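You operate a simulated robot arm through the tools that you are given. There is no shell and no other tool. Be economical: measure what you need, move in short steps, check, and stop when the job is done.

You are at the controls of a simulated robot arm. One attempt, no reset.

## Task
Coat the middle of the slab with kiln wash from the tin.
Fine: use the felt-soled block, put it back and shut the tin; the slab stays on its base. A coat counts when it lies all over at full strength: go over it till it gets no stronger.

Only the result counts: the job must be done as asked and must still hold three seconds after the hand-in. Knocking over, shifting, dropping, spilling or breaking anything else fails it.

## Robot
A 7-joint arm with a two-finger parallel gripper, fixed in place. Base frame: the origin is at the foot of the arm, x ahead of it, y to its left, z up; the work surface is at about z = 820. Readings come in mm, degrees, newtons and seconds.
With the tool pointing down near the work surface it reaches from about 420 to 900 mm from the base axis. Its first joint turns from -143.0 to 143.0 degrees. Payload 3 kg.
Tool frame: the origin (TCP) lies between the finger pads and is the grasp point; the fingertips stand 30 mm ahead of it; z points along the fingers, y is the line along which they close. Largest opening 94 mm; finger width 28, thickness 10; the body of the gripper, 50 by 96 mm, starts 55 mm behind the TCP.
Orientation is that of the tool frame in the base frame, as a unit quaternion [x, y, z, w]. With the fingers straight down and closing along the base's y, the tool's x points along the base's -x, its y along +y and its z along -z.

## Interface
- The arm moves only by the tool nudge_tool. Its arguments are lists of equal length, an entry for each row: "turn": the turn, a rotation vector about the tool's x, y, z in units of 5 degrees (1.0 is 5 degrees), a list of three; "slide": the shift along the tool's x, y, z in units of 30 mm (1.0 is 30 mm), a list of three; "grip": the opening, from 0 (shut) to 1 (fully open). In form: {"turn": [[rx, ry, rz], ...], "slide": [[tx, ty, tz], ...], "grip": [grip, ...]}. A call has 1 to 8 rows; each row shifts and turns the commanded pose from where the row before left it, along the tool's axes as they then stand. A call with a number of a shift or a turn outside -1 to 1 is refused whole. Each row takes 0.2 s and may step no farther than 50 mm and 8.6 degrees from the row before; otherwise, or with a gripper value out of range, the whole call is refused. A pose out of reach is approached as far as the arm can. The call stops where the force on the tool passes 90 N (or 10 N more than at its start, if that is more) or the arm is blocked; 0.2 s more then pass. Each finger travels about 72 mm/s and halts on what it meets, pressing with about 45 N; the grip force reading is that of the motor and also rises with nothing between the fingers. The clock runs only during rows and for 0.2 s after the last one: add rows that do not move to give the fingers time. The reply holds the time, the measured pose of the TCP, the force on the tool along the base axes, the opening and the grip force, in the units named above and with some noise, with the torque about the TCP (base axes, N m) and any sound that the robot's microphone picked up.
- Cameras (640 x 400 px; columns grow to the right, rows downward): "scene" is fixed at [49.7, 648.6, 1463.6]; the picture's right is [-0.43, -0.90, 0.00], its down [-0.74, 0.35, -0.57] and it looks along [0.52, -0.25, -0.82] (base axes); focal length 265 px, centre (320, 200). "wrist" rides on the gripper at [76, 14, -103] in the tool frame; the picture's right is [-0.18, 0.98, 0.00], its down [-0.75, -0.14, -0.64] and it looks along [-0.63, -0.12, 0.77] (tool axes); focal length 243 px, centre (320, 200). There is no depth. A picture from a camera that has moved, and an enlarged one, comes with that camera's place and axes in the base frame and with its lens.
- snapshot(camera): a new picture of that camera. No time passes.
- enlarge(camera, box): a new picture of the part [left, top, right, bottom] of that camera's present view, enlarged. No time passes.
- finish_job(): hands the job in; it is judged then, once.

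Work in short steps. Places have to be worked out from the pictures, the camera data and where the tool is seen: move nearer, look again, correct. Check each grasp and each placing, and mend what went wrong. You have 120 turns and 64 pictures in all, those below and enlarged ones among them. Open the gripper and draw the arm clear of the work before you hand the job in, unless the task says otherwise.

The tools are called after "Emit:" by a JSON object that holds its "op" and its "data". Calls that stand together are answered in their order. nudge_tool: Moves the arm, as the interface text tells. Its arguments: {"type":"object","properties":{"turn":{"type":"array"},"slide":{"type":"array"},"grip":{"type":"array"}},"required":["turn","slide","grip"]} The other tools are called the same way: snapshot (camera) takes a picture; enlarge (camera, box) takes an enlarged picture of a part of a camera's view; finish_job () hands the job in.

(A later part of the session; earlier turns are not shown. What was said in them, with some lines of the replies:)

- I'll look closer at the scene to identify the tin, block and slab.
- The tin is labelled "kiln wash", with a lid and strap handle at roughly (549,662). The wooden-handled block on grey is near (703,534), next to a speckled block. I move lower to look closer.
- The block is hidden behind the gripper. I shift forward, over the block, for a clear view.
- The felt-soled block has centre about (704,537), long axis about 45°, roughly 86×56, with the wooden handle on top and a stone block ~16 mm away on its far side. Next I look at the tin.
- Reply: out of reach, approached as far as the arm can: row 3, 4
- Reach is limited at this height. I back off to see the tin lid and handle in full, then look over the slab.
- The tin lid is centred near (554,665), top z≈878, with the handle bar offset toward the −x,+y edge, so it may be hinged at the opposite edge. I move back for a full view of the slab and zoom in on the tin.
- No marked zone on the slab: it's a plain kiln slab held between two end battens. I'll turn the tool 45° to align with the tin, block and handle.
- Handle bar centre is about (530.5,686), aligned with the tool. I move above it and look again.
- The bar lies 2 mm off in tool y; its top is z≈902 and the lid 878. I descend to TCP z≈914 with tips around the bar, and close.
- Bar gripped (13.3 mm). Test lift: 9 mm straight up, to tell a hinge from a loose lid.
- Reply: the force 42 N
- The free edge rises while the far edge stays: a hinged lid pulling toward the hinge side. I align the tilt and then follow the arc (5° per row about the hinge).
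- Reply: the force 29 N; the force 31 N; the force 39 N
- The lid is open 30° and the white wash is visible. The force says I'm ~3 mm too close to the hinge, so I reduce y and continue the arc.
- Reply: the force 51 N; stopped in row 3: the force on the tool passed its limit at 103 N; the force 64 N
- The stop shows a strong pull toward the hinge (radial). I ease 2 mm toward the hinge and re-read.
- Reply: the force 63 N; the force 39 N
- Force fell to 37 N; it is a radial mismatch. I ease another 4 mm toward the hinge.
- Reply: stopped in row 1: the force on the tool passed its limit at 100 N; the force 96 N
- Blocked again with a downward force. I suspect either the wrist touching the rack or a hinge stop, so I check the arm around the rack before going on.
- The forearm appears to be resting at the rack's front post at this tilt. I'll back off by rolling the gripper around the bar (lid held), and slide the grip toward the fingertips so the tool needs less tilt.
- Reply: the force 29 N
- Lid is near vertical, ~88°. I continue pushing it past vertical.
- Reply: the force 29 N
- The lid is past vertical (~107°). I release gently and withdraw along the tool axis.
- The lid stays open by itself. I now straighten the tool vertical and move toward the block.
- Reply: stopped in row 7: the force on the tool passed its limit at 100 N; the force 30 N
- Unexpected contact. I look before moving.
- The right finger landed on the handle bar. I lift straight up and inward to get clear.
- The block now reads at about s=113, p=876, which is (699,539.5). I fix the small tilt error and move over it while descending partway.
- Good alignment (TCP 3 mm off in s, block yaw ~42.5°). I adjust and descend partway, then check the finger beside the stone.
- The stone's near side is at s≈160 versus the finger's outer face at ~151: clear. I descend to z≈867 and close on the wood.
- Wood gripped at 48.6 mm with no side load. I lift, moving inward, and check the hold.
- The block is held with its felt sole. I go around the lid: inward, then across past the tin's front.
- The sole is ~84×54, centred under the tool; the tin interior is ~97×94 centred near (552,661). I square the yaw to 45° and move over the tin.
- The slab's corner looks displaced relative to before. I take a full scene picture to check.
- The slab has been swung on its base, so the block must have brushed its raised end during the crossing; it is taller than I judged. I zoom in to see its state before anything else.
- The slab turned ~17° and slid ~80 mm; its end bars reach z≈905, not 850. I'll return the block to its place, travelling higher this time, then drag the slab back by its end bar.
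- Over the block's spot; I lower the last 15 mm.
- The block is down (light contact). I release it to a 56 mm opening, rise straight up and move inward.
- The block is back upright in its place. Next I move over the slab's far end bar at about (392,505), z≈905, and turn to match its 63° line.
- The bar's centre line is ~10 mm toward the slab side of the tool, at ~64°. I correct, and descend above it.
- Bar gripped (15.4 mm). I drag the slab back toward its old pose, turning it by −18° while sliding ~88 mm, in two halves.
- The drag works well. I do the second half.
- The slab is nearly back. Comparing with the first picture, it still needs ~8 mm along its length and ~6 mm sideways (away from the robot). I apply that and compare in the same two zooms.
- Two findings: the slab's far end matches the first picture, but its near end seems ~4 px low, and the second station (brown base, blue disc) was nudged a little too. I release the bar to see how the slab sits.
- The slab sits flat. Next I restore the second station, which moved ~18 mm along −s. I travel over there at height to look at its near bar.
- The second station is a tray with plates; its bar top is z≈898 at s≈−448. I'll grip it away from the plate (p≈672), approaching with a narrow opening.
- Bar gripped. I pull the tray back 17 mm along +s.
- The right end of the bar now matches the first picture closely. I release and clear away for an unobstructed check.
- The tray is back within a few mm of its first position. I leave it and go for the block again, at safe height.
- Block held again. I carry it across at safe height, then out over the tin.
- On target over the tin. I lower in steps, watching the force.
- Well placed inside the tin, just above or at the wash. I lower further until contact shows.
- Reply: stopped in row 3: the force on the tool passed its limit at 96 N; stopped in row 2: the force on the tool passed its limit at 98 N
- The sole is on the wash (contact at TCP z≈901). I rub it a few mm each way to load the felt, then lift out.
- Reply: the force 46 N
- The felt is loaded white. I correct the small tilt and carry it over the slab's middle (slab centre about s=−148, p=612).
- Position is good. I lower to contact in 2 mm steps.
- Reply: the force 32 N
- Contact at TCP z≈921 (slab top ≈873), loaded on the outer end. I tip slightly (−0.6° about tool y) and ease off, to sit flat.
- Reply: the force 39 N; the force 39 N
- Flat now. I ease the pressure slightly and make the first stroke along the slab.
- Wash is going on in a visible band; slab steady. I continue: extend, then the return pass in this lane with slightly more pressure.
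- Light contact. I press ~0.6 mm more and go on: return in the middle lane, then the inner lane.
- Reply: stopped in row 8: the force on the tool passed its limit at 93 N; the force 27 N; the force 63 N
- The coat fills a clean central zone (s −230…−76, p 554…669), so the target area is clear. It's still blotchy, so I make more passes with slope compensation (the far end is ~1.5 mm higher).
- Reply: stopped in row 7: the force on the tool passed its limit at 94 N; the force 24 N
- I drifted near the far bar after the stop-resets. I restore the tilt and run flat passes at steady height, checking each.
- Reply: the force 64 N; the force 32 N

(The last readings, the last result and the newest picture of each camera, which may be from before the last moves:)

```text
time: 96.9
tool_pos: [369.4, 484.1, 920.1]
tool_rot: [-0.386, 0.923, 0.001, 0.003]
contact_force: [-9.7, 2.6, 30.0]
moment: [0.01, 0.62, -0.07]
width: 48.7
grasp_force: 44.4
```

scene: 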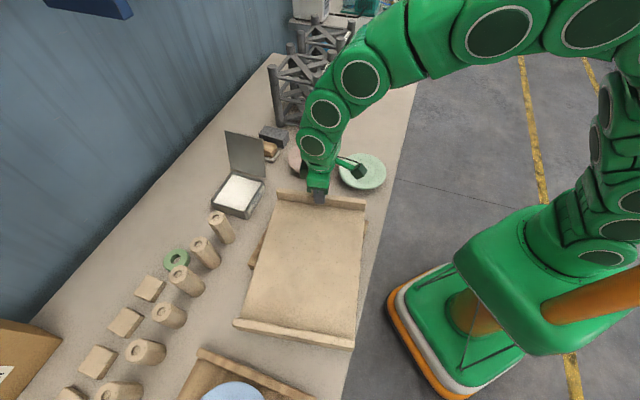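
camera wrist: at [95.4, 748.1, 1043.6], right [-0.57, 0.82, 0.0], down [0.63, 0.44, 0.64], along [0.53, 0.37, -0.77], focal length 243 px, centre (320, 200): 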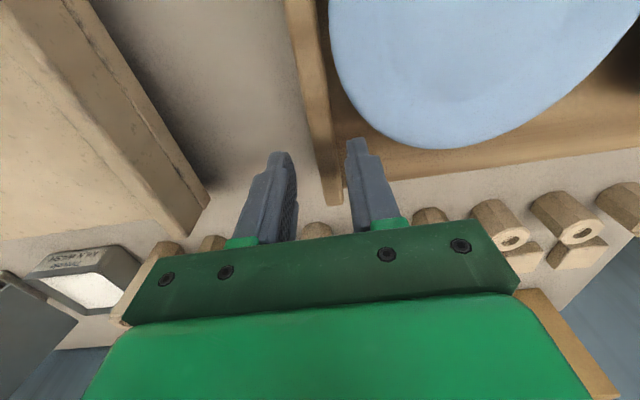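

Good steady ~30 N. I repeat in the outer lane (p≈631), forward and back.

Emit:
{"op": "nudge_tool", "data": {"turn": [[0, 0, 0], [0, 0, 0], [0, 0, 0], [0, 0, 0], [0, 0, 0], [0, 0, 0], [0, 0, 0]], "slide": [[-0.9, 0, 0], [0, 0.95, 0], [0, 0.95, 0], [0, 0.95, 0], [0, 0.95, 0], [0, 0.95, 0], [0, 0, 0]], "grip": [0, 0, 0, 0, 0, 0, 0]}}

Emit:
{"op": "nudge_tool", "data": {"turn": [[0, 0, 0], [0, 0, 0], [0, 0, 0], [0, 0, 0], [0, 0, 0], [0, 0, 0]], "slide": [[0, -0.95, 0], [0, -0.95, 0], [0, -0.95, 0], [0, -0.95, 0], [0, -0.95, 0], [0, 0, 0]], "grip": [0, 0, 0, 0, 0, 0]}}

Emit:
{"op": "nudge_tool", "data": {"turn": [[0, 0, 0], [0, 0, 0], [0, 0, 0], [0, 0, 0], [0, 0, 0], [0, 0, 0], [0, 0, 0], [0, 0, 0]], "slide": [[0.95, 0, 0], [0.9, 0, 0], [0, 0.95, 0], [0, 0.95, 0], [0, 0.95, 0], [0, 0.95, 0], [0, 0.95, 0], [0, 0, 0]], "grip": [0, 0, 0, 0, 0, 0, 0, 0]}}

```text
time: 98.5
tool_pos: [286.1, 604.1, 921.1]
tool_rot: [-0.386, 0.923, 0.002, 0.004]
contact_force: [3.4, -2.4, 27.3]
moment: [0.06, -0.11, -0.02]
width: 48.5
grasp_force: 44.7
```

```text
time: 99.9
tool_pos: [392.5, 506.6, 920.8]
tool_rot: [-0.386, 0.923, 0.001, 0.004]
contact_force: [-3.7, 3.5, 12.3]
moment: [0.03, 0.43, -0.12]
width: 48.4
grasp_force: 45.1
```

```text
time: 101.7
tool_pos: [250.9, 567.5, 919.7]
tool_rot: [-0.386, 0.923, 0.001, 0.003]
contact_force: [13.6, -8.4, 48.9]
moment: [-0.12, -0.24, -0.04]
width: 48.3
grasp_force: 45.2
```

Forces are steady in all lanes. I return in the inner lane, lift clear, move aside and inspect the coat.

Emit:
{"op": "nudge_tool", "data": {"turn": [[0, 0, 0], [0, 0, 0], [0, 0, 0], [0, 0, 0], [0, 0, 0], [0, 0, 0]], "slide": [[0, -0.95, -0.01], [0, -0.95, 0], [0, -0.95, 0], [0, -0.95, 0], [0, -0.95, 0], [0, 0, 0]], "grip": [0, 0, 0, 0, 0, 0]}}

Emit:
{"op": "nudge_tool", "data": {"turn": [[0, 0, 0], [0, 0, 0], [0, 0, 0], [0, 0, 0], [0, 0, 0], [0, 0, 0]], "slide": [[0, 0, -0.5], [0, 0, -0.9], [0, -0.9, -0.7], [0, -0.9, 0], [-0.5, -0.9, 0], [-0.5, -0.9, 0]], "grip": [0, 0, 0, 0, 0, 0]}}

Emit:
{"op": "enlarge", "data": {"camera": "scene", "box": [220, 160, 390, 330]}}

```text
time: 103.1
tool_pos: [352.3, 464.7, 920.8]
tool_rot: [-0.386, 0.923, 0.0, 0.002]
contact_force: [0.2, 0.2, -1.5]
moment: [0.0, -0.01, 0.02]
width: 48.6
grasp_force: 45.1
```

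```text
time: 104.5
tool_pos: [451.4, 413.1, 985.6]
tool_rot: [-0.386, 0.923, 0.001, 0.003]
contact_force: [-0.1, -0.1, -1.5]
moment: [-0.01, 0.01, -0.03]
width: 48.5
grasp_force: 44.9
```

```text
2.35 times, centred on (305, 245) of scene
camera zoom: at [49.7, 648.6, 1463.6], right [-0.43, -0.9, 0.0], down [-0.74, 0.35, -0.57], along [0.52, -0.25, -0.82], focal length 624 px, centre (355, 94)
```

zoom: 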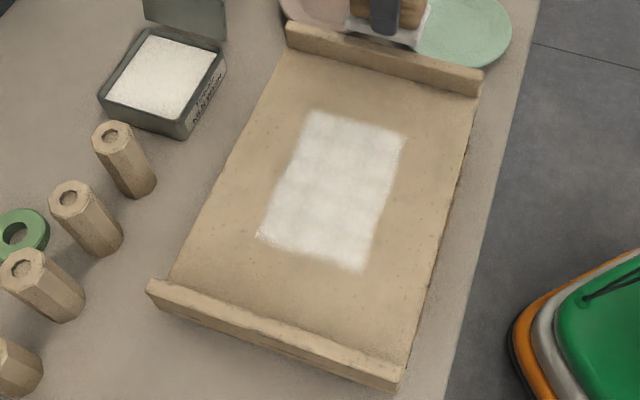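

The coat fills the zone and is fairly even, slightly mottled. To be sure of full strength I reload the felt and go over it all again.

Emit:
{"op": "nudge_tool", "data": {"turn": [[0, 0, 0], [0, 0, 0], [0, 0, 0], [0, 0, 0], [0, 0, 0]], "slide": [[-0.88, 0.7, 0], [-0.88, 0.7, 0], [-0.88, 0.7, 0], [-0.88, 0.7, 0], [-0.88, 0.7, 0]], "grip": [0, 0, 0, 0, 0]}}

Emit:
{"op": "nudge_tool", "data": {"turn": [[0, 0, 0], [0, 0, 0], [0, 0, 0], [0, 0, 0]], "slide": [[-0.97, 0, 0], [-0.97, 0, 0.2], [-0.97, 0, 0.4], [-0.97, 0, 0.6]], "grip": [0, 0, 0, 0]}}

```text
time: 105.7
tool_pos: [467.4, 579.9, 985.0]
tool_rot: [-0.386, 0.922, 0.001, 0.003]
contact_force: [0.3, 0.0, -1.0]
moment: [-0.02, -0.01, 0.01]
width: 48.8
grasp_force: 45.0
```

```text
time: 106.7
tool_pos: [553.8, 665.0, 948.3]
tool_rot: [-0.386, 0.922, 0.001, 0.002]
contact_force: [-0.8, 0.8, -0.8]
moment: [0.0, 0.02, -0.02]
width: 48.6
grasp_force: 45.0
```

Emit:
{"op": "nudge_tool", "data": {"turn": [[0, 0, 0], [0, 0, 0], [0, 0, 0], [0, 0, 0], [0, 0, 0]], "slide": [[0.05, 0, 0.7], [0, 0, 0.5], [0, 0, 0.25], [0, 0, 0.06], [0, 0, 0]], "grip": [0, 0, 0, 0, 0]}}

Emit:
{"op": "nudge_tool", "data": {"turn": [[0, 0, 0], [0, 0, 0]], "slide": [[0, 0, 0.04], [0, 0, 0]], "grip": [0, 0]}}

Emit:
{"op": "nudge_tool", "data": {"turn": [[0, 0, 0], [0, 0, 0]], "slide": [[0, 0, 0.03], [0, 0, 0]], "grip": [0, 0]}}

```text
time: 107.9
tool_pos: [548.2, 660.4, 904.1]
tool_rot: [-0.386, 0.922, 0.001, 0.003]
contact_force: [0.5, 0.5, -1.3]
moment: [0.0, -0.01, 0.04]
width: 48.7
grasp_force: 45.2
```

```text
time: 108.5
tool_pos: [548.2, 662.0, 903.0]
tool_rot: [-0.386, 0.923, 0.001, 0.002]
contact_force: [-0.2, -0.2, -1.0]
moment: [-0.03, -0.01, 0.01]
width: 48.7
grasp_force: 45.0
```

```text
time: 109.1
tool_pos: [549.5, 660.0, 903.5]
tool_rot: [-0.386, 0.923, 0.002, 0.003]
contact_force: [0.7, -0.3, -0.8]
moment: [0.01, 0.04, -0.04]
width: 48.7
grasp_force: 44.9
```

Emit:
{"op": "nudge_tool", "data": {"turn": [[0, 0, 0], [0, 0, 0]], "slide": [[0, 0, 0.05], [0, 0, 0]], "grip": [0, 0]}}

Emit:
{"op": "nudge_tool", "data": {"turn": [[0, 0, 0], [0, 0, 0]], "slide": [[0, 0, 0.03], [0, 0, 0]], "grip": [0, 0]}}

Emit:
{"op": "nudge_tool", "data": {"turn": [[0, 0, 0], [0, 0, 0], [0, 0, 0]], "slide": [[0, 0.2, 0.02], [0, -0.2, 0], [0, 0, 0]], "grip": [0, 0, 0]}}

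```text
time: 109.7
tool_pos: [549.5, 661.1, 901.1]
tool_rot: [-0.386, 0.923, 0.002, 0.003]
contact_force: [-2.5, -2.9, 20.1]
moment: [-0.59, 0.65, 0.01]
width: 48.7
grasp_force: 44.5
```

```text
time: 110.3
tool_pos: [548.3, 661.2, 901.2]
tool_rot: [-0.386, 0.923, 0.002, 0.004]
contact_force: [3.4, 5.8, 33.6]
moment: [-0.42, 0.53, -0.01]
width: 48.8
grasp_force: 45.5
```

```text
time: 111.1
tool_pos: [547.1, 661.7, 903.2]
tool_rot: [-0.387, 0.922, 0.003, 0.005]
contact_force: [4.7, 19.7, 50.1]
moment: [0.24, 0.17, -0.09]
width: 48.9
grasp_force: 44.7
```

Felt reloaded. I lift out and return to the slab's outer lane, just above the surface.

Emit:
{"op": "nudge_tool", "data": {"turn": [[0, 0, 0], [0, 0, 0], [0, 0, 0], [0, 0, 0]], "slide": [[0, 0, -0.3], [0, 0, -0.8], [0, 0, -0.8], [0, 0, -0.7]], "grip": [0, 0, 0, 0]}}

Emit:
{"op": "nudge_tool", "data": {"turn": [[0, 0, 0], [0, 0, 0], [0, 0, 0], [0, 0, 0], [0, 0, 0], [0, 0, 0], [0, 0, 0], [0, 0, 0]], "slide": [[0.93, 0, 0], [0.93, 0, 0], [0.93, 0, 0], [0.93, 0, 0], [0.93, 0, 0.45], [0.93, 0, 0.45], [0.93, 0, 0.45], [0.93, 0, 0.45]], "grip": [0, 0, 0, 0, 0, 0, 0, 0]}}

```text
time: 112.1
tool_pos: [547.2, 660.6, 978.4]
tool_rot: [-0.386, 0.922, 0.001, 0.003]
contact_force: [0.2, 0.2, -1.4]
moment: [0.0, 0.01, -0.01]
width: 48.4
grasp_force: 44.6
```

```text
time: 113.9
tool_pos: [389.5, 497.1, 922.1]
tool_rot: [-0.386, 0.922, 0.001, 0.003]
contact_force: [0.1, 0.8, -0.8]
moment: [0.01, -0.02, -0.03]
width: 48.7
grasp_force: 44.8
```

Emit:
{"op": "nudge_tool", "data": {"turn": [[0, 0, 0], [0, 0, 0], [0, 0, 0]], "slide": [[-0.1, 0, 0.04], [0, 0, 0.03], [0, 0, 0]], "grip": [0, 0, 0]}}

Emit:
{"op": "nudge_tool", "data": {"turn": [[0, 0, 0], [0, 0, 0], [0, 0, 0], [0, 0, 0], [0, 0, 0], [0, 0, 0], [0, 0, 0]], "slide": [[0, 0, 0.015], [0, 0.95, 0], [0, 0.95, 0], [0, 0.95, 0], [0, 0.95, 0], [0, 0.95, 0], [0, 0, 0]], "grip": [0, 0, 0, 0, 0, 0, 0]}}

Emit:
{"op": "nudge_tool", "data": {"turn": [[0, 0, 0], [0, 0, 0], [0, 0, 0], [0, 0, 0], [0, 0, 0], [0, 0, 0]], "slide": [[0, -0.95, 0], [0, -0.95, 0], [0, -0.95, 0], [0, -0.95, 0], [0, -0.95, 0], [0, 0, 0]], "grip": [0, 0, 0, 0, 0, 0]}}

```text
time: 114.7
tool_pos: [393.6, 502.3, 919.5]
tool_rot: [-0.386, 0.923, 0.001, 0.003]
contact_force: [-3.5, -4.7, 14.8]
moment: [-0.22, 0.03, 0.02]
width: 48.9
grasp_force: 45.2
```

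```text
time: 116.3
tool_pos: [293.7, 605.3, 921.6]
tool_rot: [-0.386, 0.923, 0.002, 0.003]
contact_force: [13.3, -11.0, 49.3]
moment: [-0.63, -0.16, 0.04]
width: 48.4
grasp_force: 45.3
```

```text
time: 117.7
tool_pos: [394.1, 502.6, 920.4]
tool_rot: [-0.386, 0.923, 0.001, 0.002]
contact_force: [-4.8, 4.0, 14.6]
moment: [0.23, 0.14, 0.06]
width: 48.6
grasp_force: 44.8
```

Good forces throughout. I repeat in the middle and inner lanes, forward and back.

Emit:
{"op": "nudge_tool", "data": {"turn": [[0, 0, 0], [0, 0, 0], [0, 0, 0], [0, 0, 0], [0, 0, 0], [0, 0, 0], [0, 0, 0]], "slide": [[0.9, 0, 0], [0, 0.95, 0], [0, 0.95, 0], [0, 0.95, 0], [0, 0.95, 0], [0, 0.95, 0], [0, 0, 0]], "grip": [0, 0, 0, 0, 0, 0, 0]}}

Emit:
{"op": "nudge_tool", "data": {"turn": [[0, 0, 0], [0, 0, 0], [0, 0, 0], [0, 0, 0], [0, 0, 0], [0, 0, 0]], "slide": [[0, -0.95, 0], [0, -0.95, 0], [0, -0.95, 0], [0, -0.95, 0], [0, -0.95, 0], [0, 0, 0]], "grip": [0, 0, 0, 0, 0, 0]}}

Emit:
{"op": "nudge_tool", "data": {"turn": [[0, 0, 0], [0, 0, 0], [0, 0, 0], [0, 0, 0], [0, 0, 0], [0, 0, 0], [0, 0, 0]], "slide": [[0.9, 0, 0], [0, 0.95, 0], [0, 0.95, 0], [0, 0.95, 0], [0, 0.95, 0], [0, 0.95, 0], [0, 0, 0]], "grip": [0, 0, 0, 0, 0, 0, 0]}}

Emit:
{"op": "nudge_tool", "data": {"turn": [[0, 0, 0], [0, 0, 0], [0, 0, 0], [0, 0, 0], [0, 0, 0], [0, 0, 0]], "slide": [[0, -0.95, 0], [0, -0.95, 0], [0, -0.95, 0], [0, -0.95, 0], [0, -0.95, 0], [0, 0, 0]], "grip": [0, 0, 0, 0, 0, 0]}}

```text
time: 119.3
tool_pos: [271.7, 585.0, 921.8]
tool_rot: [-0.386, 0.923, 0.001, 0.003]
contact_force: [-0.2, 0.0, -0.6]
moment: [-0.04, -0.02, -0.02]
width: 48.6
grasp_force: 45.0
```

```text
time: 120.7
tool_pos: [377.5, 483.8, 922.1]
tool_rot: [-0.386, 0.923, 0.0, 0.003]
contact_force: [-10.6, 3.7, 31.2]
moment: [0.46, 0.02, 0.13]
width: 48.6
grasp_force: 45.5
```

```text
time: 122.3
tool_pos: [253.9, 564.5, 920.4]
tool_rot: [-0.387, 0.922, 0.003, 0.005]
contact_force: [19.5, -10.8, 60.7]
moment: [-1.06, 0.0, 0.29]
width: 48.5
grasp_force: 45.3
```

```text
time: 123.2
tool_pos: [320.7, 505.6, 920.7]
tool_rot: [-0.386, 0.923, 0.004, 0.004]
contact_force: [0.3, -0.3, 8.2]
moment: [-0.42, 0.03, 0.05]
width: 48.5
grasp_force: 45.2
stopped in row 4: the force on the tool passed its limit at 97 N (the readings are from after the stop); the commanded pose is now the measured one
```

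Mostly good; the middle lane had weak contact at one end. I finish the inner lane and redo the middle lane with a little more pressure.

Emit:
{"op": "nudge_tool", "data": {"turn": [[0, 0, 0], [0, 0, 0], [0, 0, 0]], "slide": [[0, -0.9, 0], [0, -0.9, 0], [0, 0, 0]], "grip": [0, 0, 0]}}

Emit:
{"op": "nudge_tool", "data": {"turn": [[0, 0, 0], [0, 0, 0], [0, 0, 0], [0, 0, 0], [0, 0, 0], [0, 0, 0], [0, 0, 0]], "slide": [[-0.8, 0, 0.01], [0, 0.95, 0], [0, 0.95, 0], [0, 0.95, 0], [0, 0.95, 0], [0, 0.95, 0], [0, 0, 0]], "grip": [0, 0, 0, 0, 0, 0, 0]}}

Emit:
{"op": "nudge_tool", "data": {"turn": [[0, 0, 0], [0, 0, 0], [0, 0, 0], [0, 0, 0], [0, 0, 0], [0, 0, 0]], "slide": [[0, -0.95, 0], [0, -0.95, 0], [0, -0.95, 0], [0, -0.95, 0], [0, -0.95, 0], [0, 0, 0]], "grip": [0, 0, 0, 0, 0, 0]}}

```text
time: 124.0
tool_pos: [357.1, 464.7, 920.4]
tool_rot: [-0.386, 0.923, 0.005, 0.005]
contact_force: [-17.7, 19.8, 74.4]
moment: [-0.97, 1.12, -0.43]
width: 48.6
grasp_force: 45.6
```

```text
time: 124.2
tool_pos: [357.9, 468.1, 919.1]
tool_rot: [-0.387, 0.922, 0.003, 0.004]
contact_force: [0.7, -2.2, 20.2]
moment: [-0.42, -0.47, -0.01]
width: 48.8
grasp_force: 45.5
stopped in row 1: the force on the tool passed its limit at 98 N (the readings are from after the stop); the commanded pose is now the measured one
```

```text
time: 125.6
tool_pos: [460.8, 365.1, 920.2]
tool_rot: [-0.387, 0.922, 0.002, 0.003]
contact_force: [-1.7, 0.4, -1.3]
moment: [0.01, 0.08, -0.06]
width: 48.5
grasp_force: 45.1
```

Mistake: the middle call stopped early, so the return stroke overran toward the far bar. I check the slab right away.

Emit:
{"op": "enlarge", "data": {"camera": "scene", "box": [220, 160, 390, 330]}}

```text
2.35 times, centred on (305, 245) of scene
camera zoom: at [49.7, 648.6, 1463.6], right [-0.43, -0.9, 0.0], down [-0.74, 0.35, -0.57], along [0.52, -0.25, -0.82], focal length 624 px, centre (355, 94)
```

zoom: 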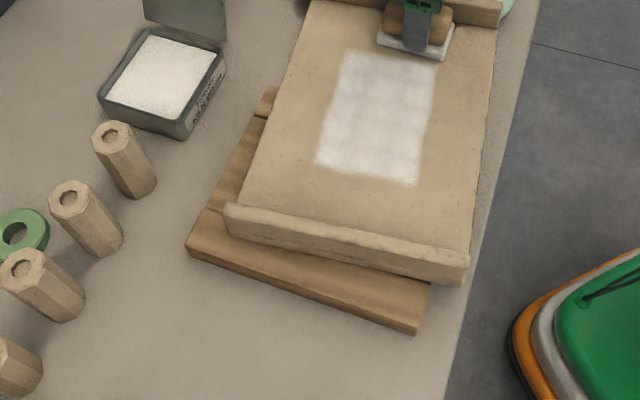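

The slab slid ~100 mm along +s (still on its base) with the coat intact. I make one careful single pass over the middle lane here, then I'll put the block away and drag the slab back by its bar.

Emit:
{"op": "nudge_tool", "data": {"turn": [[0, 0, 0], [0, 0, 0], [0, 0, 0], [0, 0, 0], [0, 0, 0], [0, 0, 0], [0, 0, 0]], "slide": [[-0.4, 0.6, 0.025], [0, 0.95, 0], [0, 0.95, 0], [0, 0.95, 0], [0, 0.95, 0], [0, 0.95, 0], [0, 0.6, 0]], "grip": [0, 0, 0, 0, 0, 0, 0]}}

```text
time: 127.2
tool_pos: [341.9, 501.7, 921.1]
tool_rot: [-0.387, 0.922, 0.003, 0.004]
contact_force: [10.1, -10.9, 33.7]
moment: [-0.89, -0.47, 0.14]
width: 48.7
grasp_force: 44.8
```

Good contact all along. I return over it once and lift off in the same call (a stop would simply end it).

Emit:
{"op": "nudge_tool", "data": {"turn": [[0, 0, 0], [0, 0, 0], [0, 0, 0], [0, 0, 0], [0, 0, 0], [0, 0, 0], [0, 0, 0], [0, 0, 0]], "slide": [[0, -0.9, -0.005], [0, -0.95, 0], [0, -0.95, 0], [0, -0.95, 0], [0, -0.9, 0], [0, 0, -0.5], [0, 0, -0.9], [0, 0, -0.9]], "grip": [0, 0, 0, 0, 0, 0, 0, 0]}}

```text
time: 128.1
tool_pos: [404.7, 441.2, 919.9]
tool_rot: [-0.386, 0.922, 0.005, 0.006]
contact_force: [2.1, -4.4, 15.6]
moment: [-0.59, 0.43, 0.17]
width: 48.7
grasp_force: 45.4
stopped in row 4: the force on the tool passed its limit at 96 N (the readings are from after the stop); the commanded pose is now the measured one
```

I lift off, level the tool and set the 43° yaw, and travel at height to the block's place.

Emit:
{"op": "nudge_tool", "data": {"turn": [[0, 0, 0], [0, 0, 0], [0.03, 0.1, 0.5]], "slide": [[0, 0, -0.3], [0, 0, -0.9], [0, 0, -0.9]], "grip": [0, 0, 0]}}

Emit:
{"op": "nudge_tool", "data": {"turn": [[0, 0, 0], [0, 0, 0], [0, 0, 0], [0, 0, 0], [0, 0, 0]], "slide": [[-0.95, -0.92, 0], [-0.95, -0.92, 0], [-0.95, -0.92, 0], [-0.95, -0.92, 0], [-0.95, -0.92, 0]], "grip": [0, 0, 0, 0, 0]}}

```text
time: 128.9
tool_pos: [402.9, 441.0, 981.1]
tool_rot: [-0.366, 0.931, 0.003, 0.0]
contact_force: [0.1, -0.4, -1.5]
moment: [-0.01, 0.01, 0.04]
width: 48.2
grasp_force: 44.9
```

```text
time: 130.1
tool_pos: [599.4, 436.6, 979.0]
tool_rot: [-0.365, 0.931, 0.002, 0.001]
contact_force: [0.4, 0.3, -1.5]
moment: [0.03, 0.01, 0.01]
width: 48.6
grasp_force: 45.2
```

Emit:
{"op": "nudge_tool", "data": {"turn": [[0, 0, 0], [0, 0, 0], [0, 0, 0], [0, 0, 0], [0, 0, 0], [0, 0, 0], [0, 0, 0]], "slide": [[-0.94, 0.05, 0.2], [-0.94, 0.05, 0.4], [-0.94, 0.05, 0.4], [-0.94, 0.05, 0.5], [-0.94, 0.05, 0.5], [0, 0, 0.6], [0, 0, 0.6]], "grip": [0, 0, 0, 0, 0, 0, 0]}}

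```text
time: 131.7
tool_pos: [700.9, 537.0, 884.8]
tool_rot: [-0.366, 0.931, 0.002, 0.001]
contact_force: [0.1, 0.5, -0.2]
moment: [-0.03, 0.03, 0.01]
width: 48.8
grasp_force: 44.8
```

Emit:
{"op": "nudge_tool", "data": {"turn": [[0, 0, 0], [0, 0, 0], [0, 0, 0]], "slide": [[0.03, 0.08, 0.35], [0, 0, 0.2], [0, 0, 0.03]], "grip": [0, 0, 0]}}

Emit:
{"op": "nudge_tool", "data": {"turn": [[0, 0, 0], [0, 0, 0]], "slide": [[0, 0, 0.03], [0, 0, 0]], "grip": [0, 0]}}

```text
time: 132.5
tool_pos: [698.6, 538.6, 867.7]
tool_rot: [-0.366, 0.931, 0.003, 0.002]
contact_force: [-0.1, 0.5, -0.8]
moment: [-0.02, 0.01, 0.03]
width: 48.7
grasp_force: 44.9
```

```text
time: 133.1
tool_pos: [698.7, 540.5, 867.9]
tool_rot: [-0.365, 0.931, 0.003, 0.001]
contact_force: [-0.2, -1.0, -0.7]
moment: [0.02, -0.01, 0.0]
width: 49.0
grasp_force: 44.7
```

The block is at its spot. I set it down the last bit, release, rise straight up and move inward.

Emit:
{"op": "nudge_tool", "data": {"turn": [[0, 0, 0], [0, 0, 0], [0, 0, 0], [0, 0, 0], [0, 0, 0], [0, 0, 0], [0, 0, 0], [0, 0, 0]], "slide": [[0, 0, 0.04], [0, 0, 0], [0, 0, -0.4], [0, 0, -0.9], [0.5, 0, -0.9], [1, 0, -0.9], [1, 0, -0.9], [1, 0, -0.5]], "grip": [0, 0.6, 0.6, 0.6, 0.6, 0.6, 0.6, 0.6]}}

Emit:
{"op": "snapshot", "data": {"camera": "wrist"}}

```text
time: 134.9
tool_pos: [621.2, 463.6, 999.9]
tool_rot: [-0.366, 0.931, 0.002, 0.001]
contact_force: [0.0, -0.5, 0.5]
moment: [0.01, -0.02, 0.01]
width: 56.4
grasp_force: 0.1
```

```text
2 pictures are left
camera wrist: at [556.0, 423.1, 1101.6], right [-0.53, 0.85, 0.0], down [0.65, 0.41, 0.64], along [0.54, 0.35, -0.77], focal length 243 px, centre (320, 200)
```

wrist: 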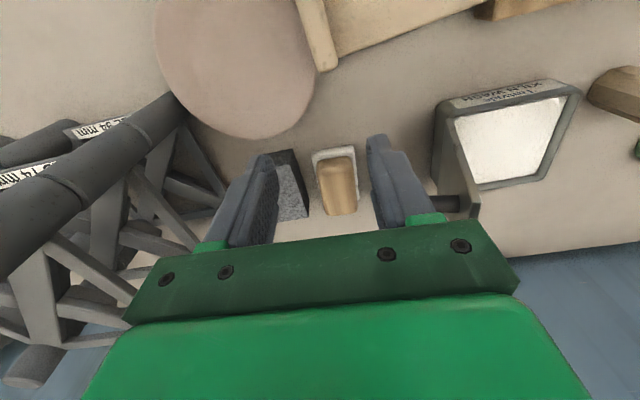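

The block is back properly. Next the lid: I'll straddle it from above with the open fingers (one pushes the handle, the other catches the lid), so it comes down gently.

Emit:
{"op": "nudge_tool", "data": {"turn": [[0, 0, -0.4], [0, 0, 0], [0, 0, 0], [0, 0, 0], [0, 0, 0], [0, 0, 0], [0, 0, 0]], "slide": [[0, 0.8, -0.4], [0, 0.8, -0.3], [0, 0.8, 0], [0, 0.8, 0], [-0.9, 0, 0], [-0.9, 0, 0], [-0.7, 0, 0]], "grip": [1, 1, 1, 1, 1, 1, 1]}}

```text
time: 136.5
tool_pos: [608.6, 590.3, 1023.2]
tool_rot: [-0.382, 0.924, 0.003, 0.001]
contact_force: [0.0, 0.6, 0.2]
moment: [0.05, 0.0, 0.0]
width: 93.9
grasp_force: 0.1
```

Emit:
{"op": "nudge_tool", "data": {"turn": [[0, 0, 0], [0, 0, 0], [0, 0, 0]], "slide": [[0, 0, 0.9], [0, 0, 0.87], [0, 0, 0]], "grip": [1, 1, 1]}}

Emit:
{"op": "nudge_tool", "data": {"turn": [[0, 0, 0], [0, 0, 0], [0, 0, 0], [0, 0, 0], [0, 0, 0], [0, 0, 0]], "slide": [[0, 0.4, 0], [0, 0.4, 0], [0, 0.4, 0], [0, 0.4, 0], [0, 0.4, 0], [0, 0, 0]], "grip": [1, 1, 1, 1, 1, 1]}}

```text
time: 137.3
tool_pos: [604.7, 589.7, 970.5]
tool_rot: [-0.383, 0.924, 0.003, 0.001]
contact_force: [-0.3, -0.3, -0.3]
moment: [0.01, 0.02, -0.01]
width: 94.1
grasp_force: 0.0
```

```text
time: 138.7
tool_pos: [563.1, 631.4, 971.3]
tool_rot: [-0.382, 0.924, 0.002, 0.002]
contact_force: [-0.4, 0.5, 0.4]
moment: [-0.02, 0.02, 0.01]
width: 94.2
grasp_force: 0.0
```

Emit:
{"op": "nudge_tool", "data": {"turn": [[0, 0, 0], [0, 0, 0], [0, 0, 0], [0, 0, 0]], "slide": [[0, 0, 0.5], [0, 0.2, 0], [0, 0.15, 0], [0, 0, 0]], "grip": [1, 1, 1, 1]}}

Emit:
{"op": "enlarge", "data": {"camera": "scene", "box": [190, 120, 350, 240]}}

```text
time: 139.7
tool_pos: [555.9, 639.3, 956.7]
tool_rot: [-0.383, 0.924, 0.002, 0.002]
contact_force: [-23.7, 13.4, 24.0]
moment: [0.61, 1.08, 0.48]
width: 94.0
grasp_force: 0.4
```

```text
3.33 times, centred on (270, 180) of scene
camera zoom: at [49.7, 648.6, 1463.6], right [-0.43, -0.9, 0.0], down [-0.74, 0.35, -0.57], along [0.52, -0.25, -0.82], focal length 884 px, centre (487, 267)
```

zoom: 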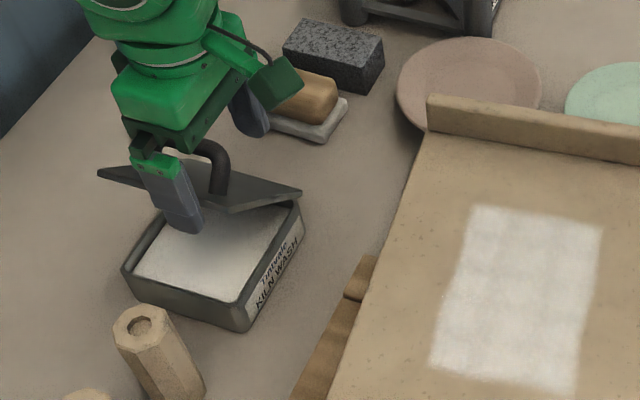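

The lid now leans on the catching finger at ~40°. I lower the fingers so its edge stays supported, then let it down by moving slowly outward.

Emit:
{"op": "nudge_tool", "data": {"turn": [[0, 0, 0], [0, 0, 0], [0, 0, 0], [0, 0, 0]], "slide": [[0, 0.15, 0], [0, 0, 0.4], [0, 0, 0.4], [0, 0, 0.3]], "grip": [1, 1, 1, 1]}}

Emit:
{"op": "nudge_tool", "data": {"turn": [[0, 0, 0], [0, 0, 0], [0, 0, 0], [0, 0, 0], [0, 0, 0]], "slide": [[0, 0.2, 0], [0, 0.2, 0], [0, 0.2, 0], [0, 0.2, 0], [0, 0.2, 0]], "grip": [1, 1, 1, 1, 1]}}

```text
time: 140.6
tool_pos: [546.1, 651.0, 935.1]
tool_rot: [-0.388, 0.922, 0.01, 0.003]
contact_force: [-5.9, 3.8, 3.5]
moment: [0.06, 0.22, -0.01]
width: 93.9
grasp_force: 0.2
stopped in row 4: the force on the tool passed its limit at 97 N (the readings are from after the stop); the commanded pose is now the measured one
```

```text
time: 141.8
tool_pos: [524.9, 672.7, 936.3]
tool_rot: [-0.387, 0.922, 0.008, 0.003]
contact_force: [-1.4, 0.0, 0.2]
moment: [0.02, 0.0, -0.01]
width: 94.0
grasp_force: 0.0
```

The lid has come down. I press lightly on it with the rear finger to confirm it is shut, then rise and travel to the slab's far bar with the tool levelled and turned to ~52°.

Emit:
{"op": "nudge_tool", "data": {"turn": [[0.15, 0.14, 0], [0, 0, 0], [0, 0, 0], [0, 0, 0], [0, 0, 0]], "slide": [[0, -0.5, 0], [0, 0, 0.4], [0, 0, 0.3], [0, 0, 0.1], [0, 0, 0]], "grip": [1, 1, 1, 1, 1]}}

Emit:
{"op": "nudge_tool", "data": {"turn": [[0, 0, 0], [0, 0, 0], [0, 0, 0], [0, 0, 0]], "slide": [[0, 0, -0.9], [0, 0, -0.9], [0, 0, -0.9], [0.3, 0, -0.3]], "grip": [1, 1, 1, 0.6]}}

Emit:
{"op": "nudge_tool", "data": {"turn": [[0, 0, 0], [0, 0, 0], [0, 0, 0], [0, 0, 0], [0, 0, 0], [0, 0, 0], [0, 0, 0], [0, 0, 0]], "slide": [[0.92, -0.8, 0], [0.92, -0.8, 0], [0.92, -0.8, 0], [0.92, -0.8, 0], [0.92, -0.8, 0], [0.92, -0.8, 0], [0.92, -0.8, 0], [0.92, -0.8, 0]], "grip": [0.6, 0.6, 0.6, 0.6, 0.6, 0.6, 0.6, 0.6]}}

```text
time: 143.0
tool_pos: [535.1, 659.4, 910.6]
tool_rot: [-0.388, 0.922, 0.001, -0.001]
contact_force: [-0.2, -0.4, 0.3]
moment: [-0.03, -0.01, -0.01]
width: 93.9
grasp_force: 0.0
```

```text
time: 144.0
tool_pos: [529.6, 655.3, 1001.9]
tool_rot: [-0.387, 0.922, 0.001, -0.001]
contact_force: [0.3, 0.1, -0.2]
moment: [-0.01, -0.02, 0.02]
width: 56.4
grasp_force: 0.1
```

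```text
time: 145.8
tool_pos: [510.5, 360.6, 1001.1]
tool_rot: [-0.388, 0.922, 0.001, -0.002]
contact_force: [0.1, 0.7, 0.1]
moment: [0.0, -0.02, -0.05]
width: 56.4
grasp_force: 0.1
```

The lid let the finger down to z≈881 freely, so it is shut. I turn to the bar's angle, lower part way, and use my last picture to align on the bar.

Emit:
{"op": "nudge_tool", "data": {"turn": [[0, 0, -0.65], [0, 0, -0.65], [0, 0, 0]], "slide": [[0, 0, 0.8], [0, 0, 0.8], [0, 0, 0]], "grip": [0.6, 0.6, 0.6]}}

Emit:
{"op": "snapshot", "data": {"camera": "wrist"}}

```text
time: 146.6
tool_pos: [511.9, 362.2, 952.8]
tool_rot: [-0.439, 0.898, -0.001, -0.001]
contact_force: [-0.7, 0.8, 0.2]
moment: [0.01, 0.02, -0.02]
width: 56.5
grasp_force: 0.0
```

```text
0 pictures are left
camera wrist: at [453.8, 311.6, 1054.8], right [-0.66, 0.75, 0.0], down [0.57, 0.51, 0.64], along [0.48, 0.43, -0.77], focal length 243 px, centre (320, 200)
```

wrist: 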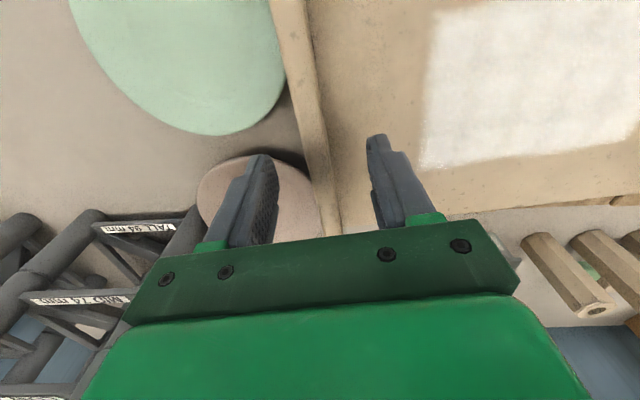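

The bar sits centred between the fingers, just like the earlier good grasp. I descend to z≈925 and close.

Emit:
{"op": "nudge_tool", "data": {"turn": [[0, 0, 0], [0, 0, 0], [0, 0, 0], [0, 0, 0], [0, 0, 0]], "slide": [[0, 0, 0.5], [0, 0, 0.42], [0, 0, 0], [0, 0, 0], [0, 0, 0]], "grip": [0.6, 0.6, 0.2, 0, 0]}}

```text
time: 147.8
tool_pos: [511.6, 362.5, 926.0]
tool_rot: [-0.439, 0.898, 0.001, 0.0]
contact_force: [1.4, 2.1, 0.6]
moment: [0.15, -0.16, -0.87]
width: 16.0
grasp_force: 44.6
```

Gripped (16 mm). I drag the slab back: ~98 mm along −s while turning −6.5°.

Emit:
{"op": "nudge_tool", "data": {"turn": [[0, 0, 0.26], [0, 0, 0.26], [0, 0, 0.26], [0, 0, 0.26], [0, 0, 0.26], [0, 0, 0]], "slide": [[-0.02, 0.653, 0], [-0.02, 0.653, 0], [-0.02, 0.653, 0], [-0.02, 0.653, 0], [-0.02, 0.653, 0], [0, 0, 0]], "grip": [0, 0, 0, 0, 0, 0]}}

```text
time: 149.2
tool_pos: [437.2, 427.8, 926.3]
tool_rot: [-0.387, 0.922, 0.001, 0.0]
contact_force: [0.4, -2.4, 0.0]
moment: [-0.51, 0.14, 0.44]
width: 15.5
grasp_force: 44.6
```

Within 3 mm of the goal; I apply the small correction, then release and rise clear.

Emit:
{"op": "nudge_tool", "data": {"turn": [[0, 0, 0], [0, 0, 0]], "slide": [[-0.1, -0.03, 0], [0, 0, 0]], "grip": [0, 0]}}

Emit:
{"op": "nudge_tool", "data": {"turn": [[0, 0, 0], [0, 0, 0], [0, 0, 0], [0, 0, 0], [0, 0, 0], [0, 0, 0], [0, 0, 0]], "slide": [[0, 0, 0], [0, 0, 0], [0, 0, -0.5], [0, 0, -1], [0, 0, -1], [0, 0, -1], [0, 0, -1]], "grip": [0.4, 0.5, 0.5, 0.5, 0.5, 0.5, 0.5]}}

```text
time: 149.8
tool_pos: [440.1, 429.2, 926.6]
tool_rot: [-0.387, 0.922, 0.001, 0.0]
contact_force: [-1.6, 0.8, -0.2]
moment: [-0.04, -0.16, 0.41]
width: 15.5
grasp_force: 45.0
```

```text
time: 151.4
tool_pos: [441.9, 429.6, 1058.2]
tool_rot: [-0.387, 0.922, 0.0, -0.001]
contact_force: [-0.3, -0.5, 1.1]
moment: [-0.03, -0.02, 0.02]
width: 46.9
grasp_force: 0.1
```

The slab is back at its place, the block is put back, the tin is shut and the arm is clear with the gripper open. I hand the job in.

Emit:
{"op": "finish_job", "data": {}}

```text
The job is handed in.
```

I coated the middle of the slab, put the felt block back and shut the tin, but I knocked the slab and a neighbouring tray out of place on the way, so the job may not pass.

- **Coat:** the white coat fills a clear zone in the middle of the slab. I reloaded the felt once and went over the zone again. It still looked slightly mottled in the last pictures, so I can't confirm it is at full strength everywhere.
- **Slab:** I knocked it along its base twice, by about 80 mm and about 100 mm, and dragged it back by its end bar each time. By the tool reading it is back within a few mm of its starting place. I had no pictures left to check the final position.
- **Tray with the blue plate:** the slab pushed it about 18 mm. I pulled it back, overshooting by about 5 mm.
- **Block:** it is back in its place, standing upright next to the stone.
- **Tin:** the lid is down. I checked this with the finger, not with a picture.
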